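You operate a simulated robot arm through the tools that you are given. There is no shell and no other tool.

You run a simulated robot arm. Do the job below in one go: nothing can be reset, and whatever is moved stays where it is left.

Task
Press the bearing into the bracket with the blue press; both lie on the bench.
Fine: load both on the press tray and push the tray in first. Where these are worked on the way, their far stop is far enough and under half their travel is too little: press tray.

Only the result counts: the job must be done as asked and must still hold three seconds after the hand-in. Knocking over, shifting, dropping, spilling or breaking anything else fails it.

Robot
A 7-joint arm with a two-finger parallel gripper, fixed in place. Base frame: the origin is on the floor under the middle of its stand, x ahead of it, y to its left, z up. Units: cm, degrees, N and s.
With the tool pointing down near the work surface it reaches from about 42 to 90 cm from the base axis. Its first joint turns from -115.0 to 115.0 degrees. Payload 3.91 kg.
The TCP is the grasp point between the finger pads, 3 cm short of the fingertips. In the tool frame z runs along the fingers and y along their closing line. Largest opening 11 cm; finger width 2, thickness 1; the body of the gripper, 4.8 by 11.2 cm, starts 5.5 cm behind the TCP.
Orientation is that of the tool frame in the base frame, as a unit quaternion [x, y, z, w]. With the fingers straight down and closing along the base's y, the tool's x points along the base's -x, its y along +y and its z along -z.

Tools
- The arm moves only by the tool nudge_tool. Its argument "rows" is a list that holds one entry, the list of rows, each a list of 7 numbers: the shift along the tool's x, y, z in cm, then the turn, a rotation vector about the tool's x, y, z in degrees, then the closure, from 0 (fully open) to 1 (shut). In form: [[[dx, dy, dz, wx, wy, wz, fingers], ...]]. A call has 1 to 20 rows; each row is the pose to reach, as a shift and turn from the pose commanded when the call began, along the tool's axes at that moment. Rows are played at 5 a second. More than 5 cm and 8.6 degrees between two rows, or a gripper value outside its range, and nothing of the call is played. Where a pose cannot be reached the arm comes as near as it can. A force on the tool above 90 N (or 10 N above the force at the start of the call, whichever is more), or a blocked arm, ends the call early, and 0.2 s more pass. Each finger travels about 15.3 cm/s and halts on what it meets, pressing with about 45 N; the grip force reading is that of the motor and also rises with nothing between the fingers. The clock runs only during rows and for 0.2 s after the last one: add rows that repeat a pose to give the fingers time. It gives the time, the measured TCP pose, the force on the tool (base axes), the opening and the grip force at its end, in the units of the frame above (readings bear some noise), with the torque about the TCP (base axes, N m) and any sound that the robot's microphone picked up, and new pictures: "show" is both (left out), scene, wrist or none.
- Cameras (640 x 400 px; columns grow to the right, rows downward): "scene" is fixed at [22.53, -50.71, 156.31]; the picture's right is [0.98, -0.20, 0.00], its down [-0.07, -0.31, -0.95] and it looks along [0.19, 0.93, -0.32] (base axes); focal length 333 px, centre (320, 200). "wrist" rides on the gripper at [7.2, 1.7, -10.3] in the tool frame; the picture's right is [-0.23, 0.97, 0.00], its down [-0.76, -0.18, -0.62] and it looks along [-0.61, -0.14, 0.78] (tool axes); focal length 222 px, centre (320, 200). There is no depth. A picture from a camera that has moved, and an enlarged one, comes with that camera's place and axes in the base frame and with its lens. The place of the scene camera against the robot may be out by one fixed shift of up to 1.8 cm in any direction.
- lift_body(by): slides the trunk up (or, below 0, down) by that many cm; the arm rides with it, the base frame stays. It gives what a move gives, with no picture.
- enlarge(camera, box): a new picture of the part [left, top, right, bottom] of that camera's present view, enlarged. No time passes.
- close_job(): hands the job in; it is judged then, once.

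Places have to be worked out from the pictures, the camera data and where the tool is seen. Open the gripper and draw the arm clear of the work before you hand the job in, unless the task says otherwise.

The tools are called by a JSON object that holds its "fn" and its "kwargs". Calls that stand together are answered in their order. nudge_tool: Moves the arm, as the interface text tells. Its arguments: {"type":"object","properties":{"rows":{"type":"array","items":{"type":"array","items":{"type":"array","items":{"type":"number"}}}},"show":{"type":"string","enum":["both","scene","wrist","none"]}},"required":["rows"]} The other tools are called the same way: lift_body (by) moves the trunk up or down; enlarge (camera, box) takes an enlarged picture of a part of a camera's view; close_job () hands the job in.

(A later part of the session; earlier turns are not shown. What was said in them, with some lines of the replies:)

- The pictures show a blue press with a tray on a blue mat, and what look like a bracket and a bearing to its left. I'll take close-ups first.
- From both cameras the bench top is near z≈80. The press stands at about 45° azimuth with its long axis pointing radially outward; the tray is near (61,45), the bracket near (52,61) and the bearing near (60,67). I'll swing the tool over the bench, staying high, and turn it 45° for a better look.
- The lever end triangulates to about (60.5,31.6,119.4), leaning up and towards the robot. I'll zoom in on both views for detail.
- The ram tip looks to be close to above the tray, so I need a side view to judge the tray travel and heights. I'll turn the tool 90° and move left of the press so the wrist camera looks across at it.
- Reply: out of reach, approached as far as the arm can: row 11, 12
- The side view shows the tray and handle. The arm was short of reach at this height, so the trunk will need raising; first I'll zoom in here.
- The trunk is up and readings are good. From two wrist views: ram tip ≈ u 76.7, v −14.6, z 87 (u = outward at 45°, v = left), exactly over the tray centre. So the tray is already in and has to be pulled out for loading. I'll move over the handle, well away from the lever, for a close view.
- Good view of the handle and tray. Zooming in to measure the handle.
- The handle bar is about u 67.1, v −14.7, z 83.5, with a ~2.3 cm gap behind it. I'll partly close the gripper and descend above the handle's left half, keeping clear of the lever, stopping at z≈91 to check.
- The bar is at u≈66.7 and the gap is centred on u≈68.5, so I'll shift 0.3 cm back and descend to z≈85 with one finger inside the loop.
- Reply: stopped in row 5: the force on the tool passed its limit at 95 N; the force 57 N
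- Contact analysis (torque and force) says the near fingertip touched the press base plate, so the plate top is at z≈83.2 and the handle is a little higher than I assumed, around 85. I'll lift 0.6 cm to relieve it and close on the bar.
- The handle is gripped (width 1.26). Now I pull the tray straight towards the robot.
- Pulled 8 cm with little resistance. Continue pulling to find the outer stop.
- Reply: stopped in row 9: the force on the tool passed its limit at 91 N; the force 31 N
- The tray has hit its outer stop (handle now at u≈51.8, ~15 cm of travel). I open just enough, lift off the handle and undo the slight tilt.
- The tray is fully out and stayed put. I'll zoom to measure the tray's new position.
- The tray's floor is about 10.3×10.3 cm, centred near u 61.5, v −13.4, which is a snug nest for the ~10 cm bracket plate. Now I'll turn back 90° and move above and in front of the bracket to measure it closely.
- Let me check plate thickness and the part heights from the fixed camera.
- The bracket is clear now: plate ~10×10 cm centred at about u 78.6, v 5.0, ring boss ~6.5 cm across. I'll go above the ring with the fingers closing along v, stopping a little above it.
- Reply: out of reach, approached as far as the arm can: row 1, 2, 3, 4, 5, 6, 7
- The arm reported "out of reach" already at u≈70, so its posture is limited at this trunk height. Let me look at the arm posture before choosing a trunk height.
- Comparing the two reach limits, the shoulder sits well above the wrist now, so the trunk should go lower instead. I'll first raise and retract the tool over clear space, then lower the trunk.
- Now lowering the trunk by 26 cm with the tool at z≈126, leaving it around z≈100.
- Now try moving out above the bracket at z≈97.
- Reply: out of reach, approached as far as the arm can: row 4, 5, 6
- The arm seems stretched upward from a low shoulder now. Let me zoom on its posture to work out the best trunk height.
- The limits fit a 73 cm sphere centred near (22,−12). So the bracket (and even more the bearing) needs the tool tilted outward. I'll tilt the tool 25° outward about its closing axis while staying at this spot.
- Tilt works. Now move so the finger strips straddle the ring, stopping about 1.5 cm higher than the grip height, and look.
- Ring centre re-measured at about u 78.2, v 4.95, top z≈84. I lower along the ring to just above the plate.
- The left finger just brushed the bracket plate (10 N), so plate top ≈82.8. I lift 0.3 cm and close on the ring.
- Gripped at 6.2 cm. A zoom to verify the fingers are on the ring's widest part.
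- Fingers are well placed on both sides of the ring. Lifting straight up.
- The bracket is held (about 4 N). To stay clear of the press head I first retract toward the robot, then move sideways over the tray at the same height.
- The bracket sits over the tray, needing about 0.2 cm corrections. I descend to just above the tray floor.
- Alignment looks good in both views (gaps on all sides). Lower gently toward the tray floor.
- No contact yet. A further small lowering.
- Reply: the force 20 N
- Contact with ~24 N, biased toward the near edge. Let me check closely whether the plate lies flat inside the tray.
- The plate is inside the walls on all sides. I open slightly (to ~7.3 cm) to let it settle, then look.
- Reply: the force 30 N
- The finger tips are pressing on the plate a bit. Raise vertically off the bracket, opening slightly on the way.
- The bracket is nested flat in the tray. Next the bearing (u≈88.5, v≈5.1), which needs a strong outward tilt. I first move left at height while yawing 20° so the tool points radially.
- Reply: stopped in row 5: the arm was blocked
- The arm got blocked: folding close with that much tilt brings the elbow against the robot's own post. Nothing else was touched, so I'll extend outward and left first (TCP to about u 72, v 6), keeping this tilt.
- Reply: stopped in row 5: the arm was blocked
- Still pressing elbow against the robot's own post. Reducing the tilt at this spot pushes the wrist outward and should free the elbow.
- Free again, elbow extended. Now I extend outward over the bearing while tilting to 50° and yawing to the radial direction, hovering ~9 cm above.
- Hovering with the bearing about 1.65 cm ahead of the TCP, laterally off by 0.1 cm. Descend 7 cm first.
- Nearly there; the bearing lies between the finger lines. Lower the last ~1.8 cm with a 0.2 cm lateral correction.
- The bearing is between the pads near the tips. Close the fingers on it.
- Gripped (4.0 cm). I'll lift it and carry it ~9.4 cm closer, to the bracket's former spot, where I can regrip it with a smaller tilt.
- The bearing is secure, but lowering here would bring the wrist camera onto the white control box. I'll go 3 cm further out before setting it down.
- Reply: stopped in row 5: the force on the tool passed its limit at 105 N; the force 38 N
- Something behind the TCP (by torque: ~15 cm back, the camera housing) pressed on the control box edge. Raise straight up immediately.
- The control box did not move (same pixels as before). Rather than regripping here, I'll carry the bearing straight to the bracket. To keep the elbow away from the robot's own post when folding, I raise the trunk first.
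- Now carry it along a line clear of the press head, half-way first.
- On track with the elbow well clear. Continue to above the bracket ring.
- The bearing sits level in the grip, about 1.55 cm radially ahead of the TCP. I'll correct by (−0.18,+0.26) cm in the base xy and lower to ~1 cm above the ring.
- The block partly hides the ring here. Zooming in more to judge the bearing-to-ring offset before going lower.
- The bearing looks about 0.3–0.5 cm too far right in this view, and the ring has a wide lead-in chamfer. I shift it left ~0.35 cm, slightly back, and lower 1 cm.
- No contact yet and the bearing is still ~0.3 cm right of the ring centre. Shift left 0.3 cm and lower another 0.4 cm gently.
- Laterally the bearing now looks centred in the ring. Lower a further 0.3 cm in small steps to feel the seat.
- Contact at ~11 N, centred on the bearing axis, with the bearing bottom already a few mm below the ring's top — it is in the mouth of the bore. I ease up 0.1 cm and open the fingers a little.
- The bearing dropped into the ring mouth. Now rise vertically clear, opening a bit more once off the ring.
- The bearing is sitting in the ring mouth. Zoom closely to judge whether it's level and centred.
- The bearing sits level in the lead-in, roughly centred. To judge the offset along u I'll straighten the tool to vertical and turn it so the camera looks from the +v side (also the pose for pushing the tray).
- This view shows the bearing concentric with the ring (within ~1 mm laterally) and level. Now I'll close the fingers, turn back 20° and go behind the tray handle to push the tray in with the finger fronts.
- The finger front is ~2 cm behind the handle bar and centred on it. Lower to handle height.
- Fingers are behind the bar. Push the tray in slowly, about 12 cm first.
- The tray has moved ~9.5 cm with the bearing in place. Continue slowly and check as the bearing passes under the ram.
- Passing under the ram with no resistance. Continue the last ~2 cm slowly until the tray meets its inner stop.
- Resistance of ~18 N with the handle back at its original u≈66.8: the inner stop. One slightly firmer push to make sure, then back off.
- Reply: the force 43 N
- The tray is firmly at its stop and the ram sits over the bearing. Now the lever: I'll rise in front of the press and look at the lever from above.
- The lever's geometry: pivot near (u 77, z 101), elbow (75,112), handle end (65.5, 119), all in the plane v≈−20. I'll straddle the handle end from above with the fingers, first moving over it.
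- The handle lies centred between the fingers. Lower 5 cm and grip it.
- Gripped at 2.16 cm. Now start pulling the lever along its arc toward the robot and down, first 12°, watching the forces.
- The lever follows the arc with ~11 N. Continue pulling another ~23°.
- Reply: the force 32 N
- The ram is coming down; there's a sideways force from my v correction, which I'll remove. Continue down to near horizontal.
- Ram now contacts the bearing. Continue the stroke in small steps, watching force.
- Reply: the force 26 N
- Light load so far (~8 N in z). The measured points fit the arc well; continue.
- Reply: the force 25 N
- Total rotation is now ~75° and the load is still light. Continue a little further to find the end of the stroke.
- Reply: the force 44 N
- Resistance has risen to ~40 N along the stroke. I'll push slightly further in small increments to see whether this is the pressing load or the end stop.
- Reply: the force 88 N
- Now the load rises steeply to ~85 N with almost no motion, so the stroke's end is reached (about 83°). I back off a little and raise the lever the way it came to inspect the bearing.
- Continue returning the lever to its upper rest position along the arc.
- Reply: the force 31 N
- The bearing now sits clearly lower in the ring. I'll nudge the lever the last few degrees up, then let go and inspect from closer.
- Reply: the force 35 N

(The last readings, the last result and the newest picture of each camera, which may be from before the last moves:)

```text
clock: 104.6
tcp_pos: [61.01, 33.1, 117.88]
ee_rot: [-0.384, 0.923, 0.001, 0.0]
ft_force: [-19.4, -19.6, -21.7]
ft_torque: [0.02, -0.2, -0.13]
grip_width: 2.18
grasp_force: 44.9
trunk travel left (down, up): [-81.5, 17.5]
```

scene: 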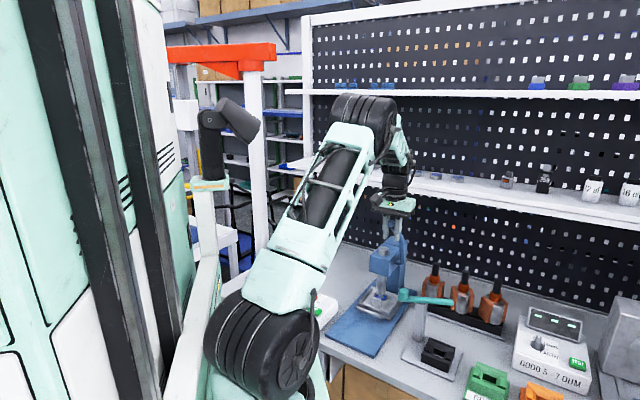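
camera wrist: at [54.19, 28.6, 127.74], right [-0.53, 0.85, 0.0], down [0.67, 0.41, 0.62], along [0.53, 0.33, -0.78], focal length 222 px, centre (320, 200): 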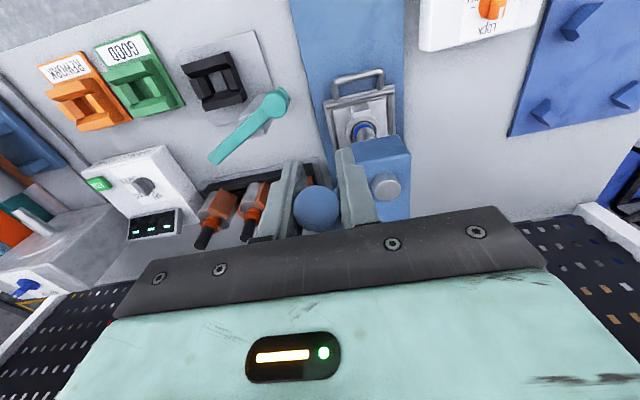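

{"fn": "nudge_tool", "kwargs": {"rows": [[[-0.4, 0, -0.2, 0, 0, 0, 0.9], [-0.6, 0, -0.3, 0, 0, 0, 0.9], [-0.6, 0, -0.3, 0, 0, 0, 0.9]]], "show": "none"}}

```text
clock: 105.4
tcp_pos: [61.68, 33.93, 118.64]
ee_rot: [-0.383, 0.924, 0.006, 0.007]
ft_force: [-2.0, 0.3, 2.0]
ft_torque: [0.9, -0.95, -0.04]
grip_width: 2.18
grasp_force: 45.2
trunk travel left (down, up): [-81.5, 17.5]
```

The lever is back at its rest position with no load. Open the fingers and rise off the handle.

{"fn": "nudge_tool", "kwargs": {"rows": [[[0, 0, 0, 0, 0, 0, 0.75], [0, 0, 0, 0, 0, 0, 0.6], [0, 0, 0, 0, 0, 0, 0.5], [0, 0, -2, 0, 0, 0, 0.5], [0, 0, -5, 0, 0, 0, 0.5], [0.5, 0, -9, 0, 0, 0, 0.5], [2, 0, -12, 0, 0, 0, 0.5], [2, 0, -12, 0, 0, 0, 0.5]]]}}

{"fn": "enlarge", "kwargs": {"camera": "scene", "box": [363, 285, 398, 320]}}

{"fn": "enlarge", "kwargs": {"camera": "wrist", "box": [260, 60, 440, 220]}}

```text
clock: 107.2
tcp_pos: [60.13, 32.35, 130.34]
ee_rot: [-0.382, 0.924, 0.003, 0.003]
ft_force: [-1.2, 0.4, -0.6]
ft_torque: [-0.02, 0.0, -0.02]
grip_width: 5.51
grasp_force: 0.2
trunk travel left (down, up): [-81.5, 17.5]
camera wrist: at [53.75, 28.16, 140.51], right [-0.53, 0.85, 0.0], down [0.66, 0.41, 0.63], along [0.53, 0.33, -0.78], focal length 222 px, centre (320, 200)
```

scene: 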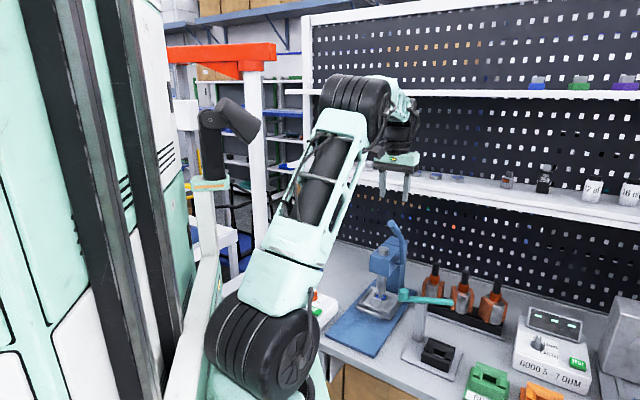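
wrist: 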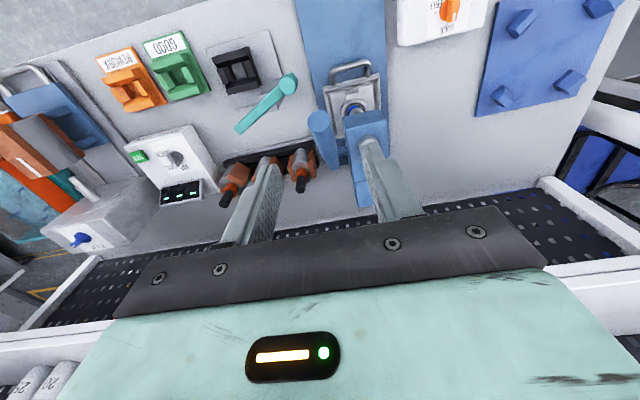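

```text
11.43 times, centred on (380, 302) of scene
camera zoom: at [22.53, -50.71, 156.31], right [0.98, -0.2, 0.0], down [-0.07, -0.31, -0.95], along [0.19, 0.93, -0.32], focal length 3806 px, centre (-371, -971)
```

zoom: 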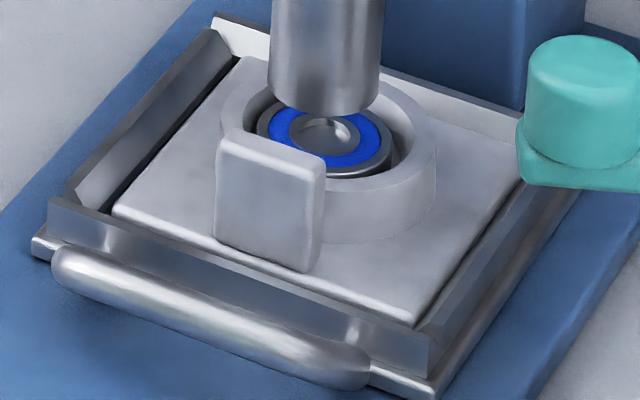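

```text
2.50 times, centred on (350, 140) of wrist
camera zoom: at [53.75, 28.16, 140.51], right [-0.53, 0.85, 0.0], down [0.66, 0.41, 0.63], along [0.53, 0.33, -0.78], focal length 555 px, centre (245, 350)
```

zoom: 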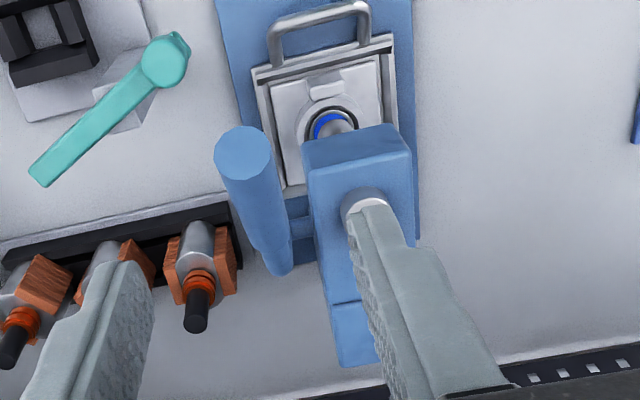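

The bearing top now looks slightly below the ring's rim. I'll retreat from the lever and move in front of the press for a close look to confirm it is fully seated.

{"fn": "nudge_tool", "kwargs": {"rows": [[[4.5, 0.5, 0, 0, 0, 0, 0.5], [9, 1, 0, 0, 0, 0, 0.5], [13, 1.5, 1, 0, 0, 0, 0.5], [13, 2.1, 5.5, 0, 0, 0, 0.5], [13, 2.8, 10, 0, 0, 0, 0.6], [13, 3.5, 14.5, 0, 0, 0, 0.7], [13, 4.2, 19, 0, 0, 0, 0.8], [13, 4.9, 23.5, 0, 0, 0, 0.9], [13, 5.6, 28, 0, 0, 0, 1.0], [13, 5.6, 31, 0, 0, 0, 1.0], [13, 5.6, 31, 0, 0, 0, 1.0]]], "show": "none"}}

{"fn": "nudge_tool", "kwargs": {"rows": [[[0, 0, 0, 0, -7, 0, 1.0], [0, 0, 0, 0, -14, 0, 1.0], [0, 0, 0, 0, -20, 0, 1.0], [0, 0, 0, 0, -26, 0, 1.0], [-3, 0, 0, 0, -26, 0, 1.0], [-6, 0, 0, 0, -26, 0, 1.0], [-9, 0, 0, 0, -26, 0, 1.0], [-9, 0, 0, 0, -26, 0, 1.0]]]}}

```text
clock: 109.6
tcp_pos: [47.25, 27.27, 99.04]
ee_rot: [-0.382, 0.924, 0.002, 0.004]
ft_force: [0.0, -0.6, -0.1]
ft_torque: [-0.03, 0.03, -0.01]
grip_width: 0.02
grasp_force: 37.5
trunk travel left (down, up): [-81.5, 17.5]
```

```text
clock: 111.4
tcp_pos: [53.62, 33.5, 99.23]
ee_rot: [-0.372, 0.899, 0.089, 0.211]
ft_force: [1.1, 0.1, -0.5]
ft_torque: [-0.04, -0.02, -0.02]
grip_width: 0.01
grasp_force: 37.3
trunk travel left (down, up): [-81.5, 17.5]
camera wrist: at [44.45, 26.87, 105.13], right [-0.54, 0.83, 0.1], down [0.41, 0.16, 0.9], along [0.73, 0.53, -0.43], focal length 222 px, centre (320, 200)
```

scene: 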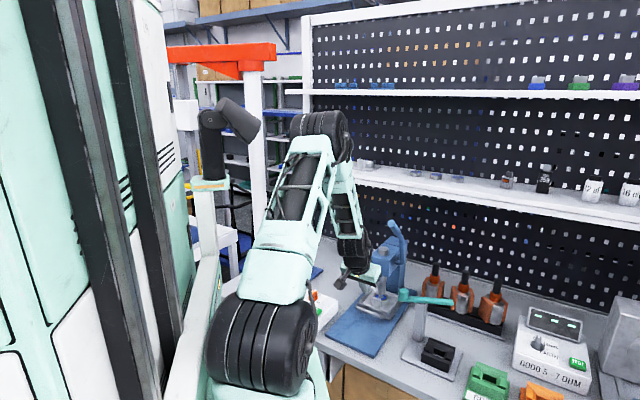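
wrist: 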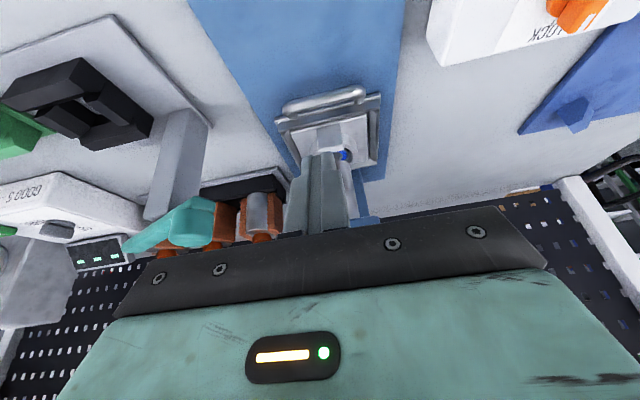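

The closed fingers block the view. Open them wide and move a bit closer.

{"fn": "nudge_tool", "kwargs": {"rows": [[[0, 0, 0, 0, 0, 0, 0.6], [0, 0, 0, 0, 0, 0, 0.2], [-1.8, 0, 0.5, 0, 0, 0, 0.0], [-3.6, 0, 1.0, 0, 0, 0, 0.0], [-3.6, 0, 1.0, 0, 0, 0, 0.0]]], "show": "wrist"}}

{"fn": "enlarge", "kwargs": {"camera": "wrist", "box": [270, 60, 400, 200]}}

```text
clock: 112.6
tcp_pos: [56.0, 36.12, 100.0]
ee_rot: [-0.373, 0.899, 0.089, 0.21]
ft_force: [0.1, 0.2, 0.4]
ft_torque: [0.0, -0.02, 0.0]
grip_width: 11.0
grasp_force: 0.1
trunk travel left (down, up): [-81.5, 17.5]
camera wrist: at [46.97, 29.29, 105.95], right [-0.55, 0.83, 0.1], down [0.41, 0.16, 0.9], along [0.73, 0.53, -0.43], focal length 222 px, centre (320, 200)
```

wrist: 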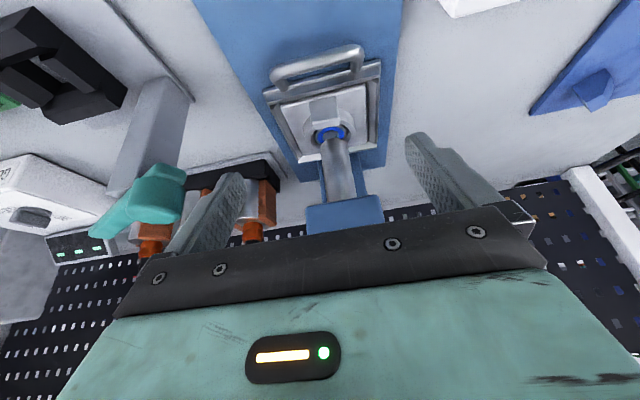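

```text
2.86 times, centred on (335, 130) of wrist
camera zoom: at [46.97, 29.29, 105.95], right [-0.55, 0.83, 0.1], down [0.41, 0.16, 0.9], along [0.73, 0.53, -0.43], focal length 635 px, centre (277, 400)
```

zoom: 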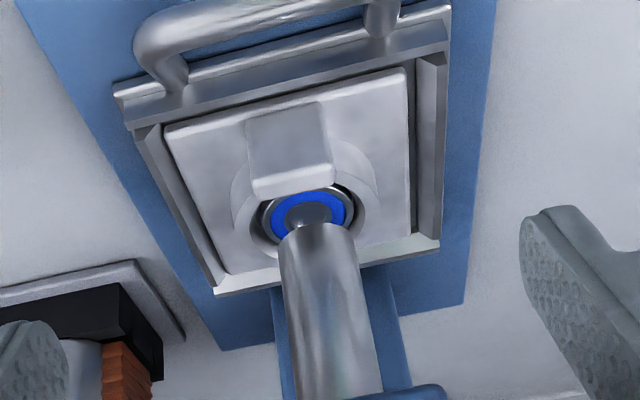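

{"fn": "enlarge", "kwargs": {"camera": "wrist", "box": [300, 90, 370, 160]}}

```text
5.71 times, centred on (335, 125) of wrist
camera zoom: at [46.97, 29.29, 105.95], right [-0.55, 0.83, 0.1], down [0.41, 0.16, 0.9], along [0.73, 0.53, -0.43], focal length 1269 px, centre (234, 629)
```

zoom: 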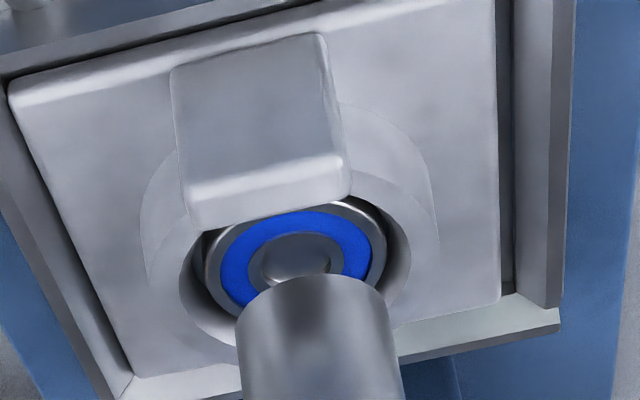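

The close-up shows the bearing level, centred and now below the ring's rim (it was standing proud before), and the stroke ended against a hard stop, so it's seated. I withdraw the open gripper back and up, clear of the press.

{"fn": "nudge_tool", "kwargs": {"rows": [[[3.6, 0, -1.8, 0, 0, 0, 0.0], [7.2, 0, -3.6, 0, 0, 0, 0.0], [10.8, 0, -5.4, 0, 0, 0, 0.0], [10.8, 0, -9.5, 0, 0, 0, 0.0], [10.8, 0, -13.5, 0, 0, 0, 0.0], [10.8, 0, -17.5, 0, 0, 0, 0.0], [10.8, 0, -17.5, 0, 0, 0, 0.0]]]}}

{"fn": "enlarge", "kwargs": {"camera": "scene", "box": [340, 210, 420, 340]}}

{"fn": "enlarge", "kwargs": {"camera": "scene", "box": [363, 285, 398, 320]}}

```text
clock: 114.2
tcp_pos: [43.57, 23.88, 110.94]
ee_rot: [-0.372, 0.9, 0.088, 0.21]
ft_force: [-0.1, 0.2, 0.5]
ft_torque: [0.02, 0.02, 0.02]
grip_width: 11.02
grasp_force: 0.0
trunk travel left (down, up): [-81.5, 17.5]
camera wrist: at [34.54, 17.15, 116.93], right [-0.54, 0.83, 0.1], down [0.41, 0.16, 0.9], along [0.73, 0.53, -0.43], focal length 222 px, centre (320, 200)
```

scene: 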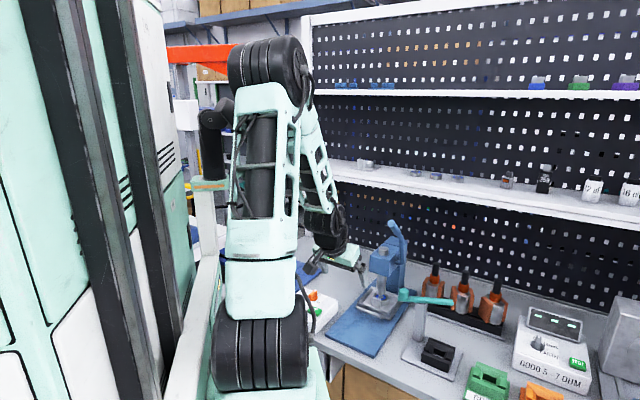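
wrist: 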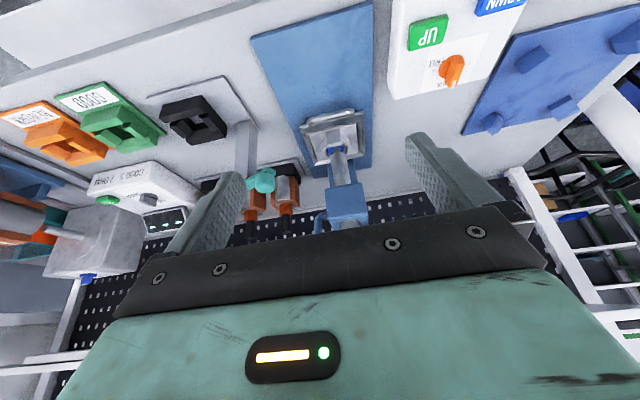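

```text
3.08 times, centred on (380, 275) of scene
camera zoom: at [22.53, -50.71, 156.31], right [0.98, -0.2, 0.0], down [-0.07, -0.31, -0.95], along [0.19, 0.93, -0.32], focal length 1025 px, centre (135, -31)
```

zoom: 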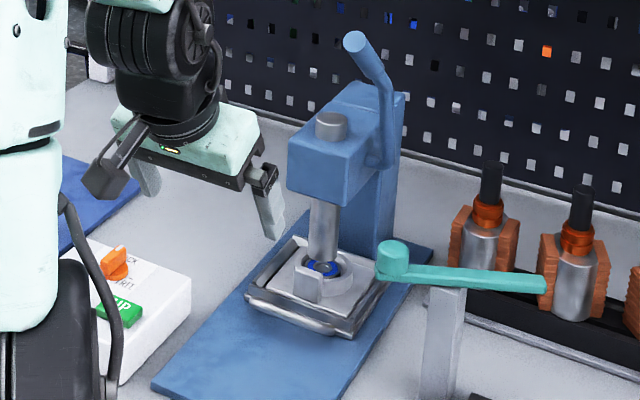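

```text
11.43 times, centred on (380, 302) of scene
camera zoom: at [22.53, -50.71, 156.31], right [0.98, -0.2, 0.0], down [-0.07, -0.31, -0.95], along [0.19, 0.93, -0.32], focal length 3806 px, centre (-371, -971)
```

zoom: 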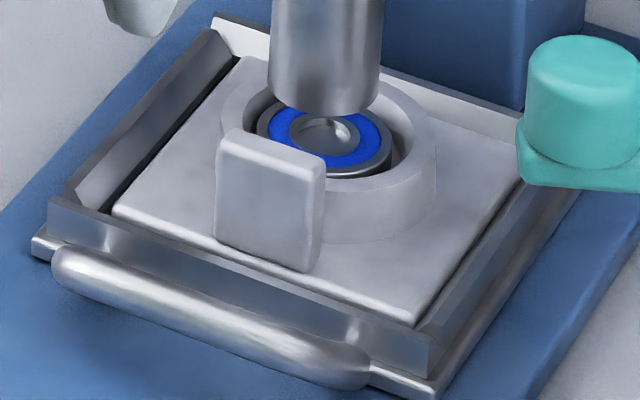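

The lever is back up, the tray is in, and the bracket is nested in the tray. The bearing sits about 0.7 cm lower than before the stroke, level inside the ring. The gripper is open and clear of the work, so I hand the job in.

{"fn": "close_job", "kwargs": {}}

```text
The job is handed in.
```

The bearing is pressed into the bracket and I handed the job in; no verdict came back.

- **Loading:** I pulled the tray out to its outer stop, set the bracket in it and placed the bearing in the mouth of the bracket's ring. Then I pushed the tray back to its inner stop.
- **Pressing:** I pulled the blue lever down about 83°, until it hit a firm stop at roughly 85 N. I then returned it to its upper position.
- **Result:** The bearing sits level and centred, about 0.7 cm lower than before the stroke and slightly below the ring's rim. I judged it seated from the pictures and the firm stop; I didn't measure the depth directly.
- **Contact with the control box:** While I was carrying the bearing, the wrist camera pressed on the edge of the white control box, with up to about 105 N on the tool. Before-and-after pictures show it in the same place.
- **Self-contact:** The arm was blocked twice when its elbow appeared to press against the robot's own post. I saw nothing else disturbed.

The gripper is open and clear of the press, with the tray left in and the lever up.
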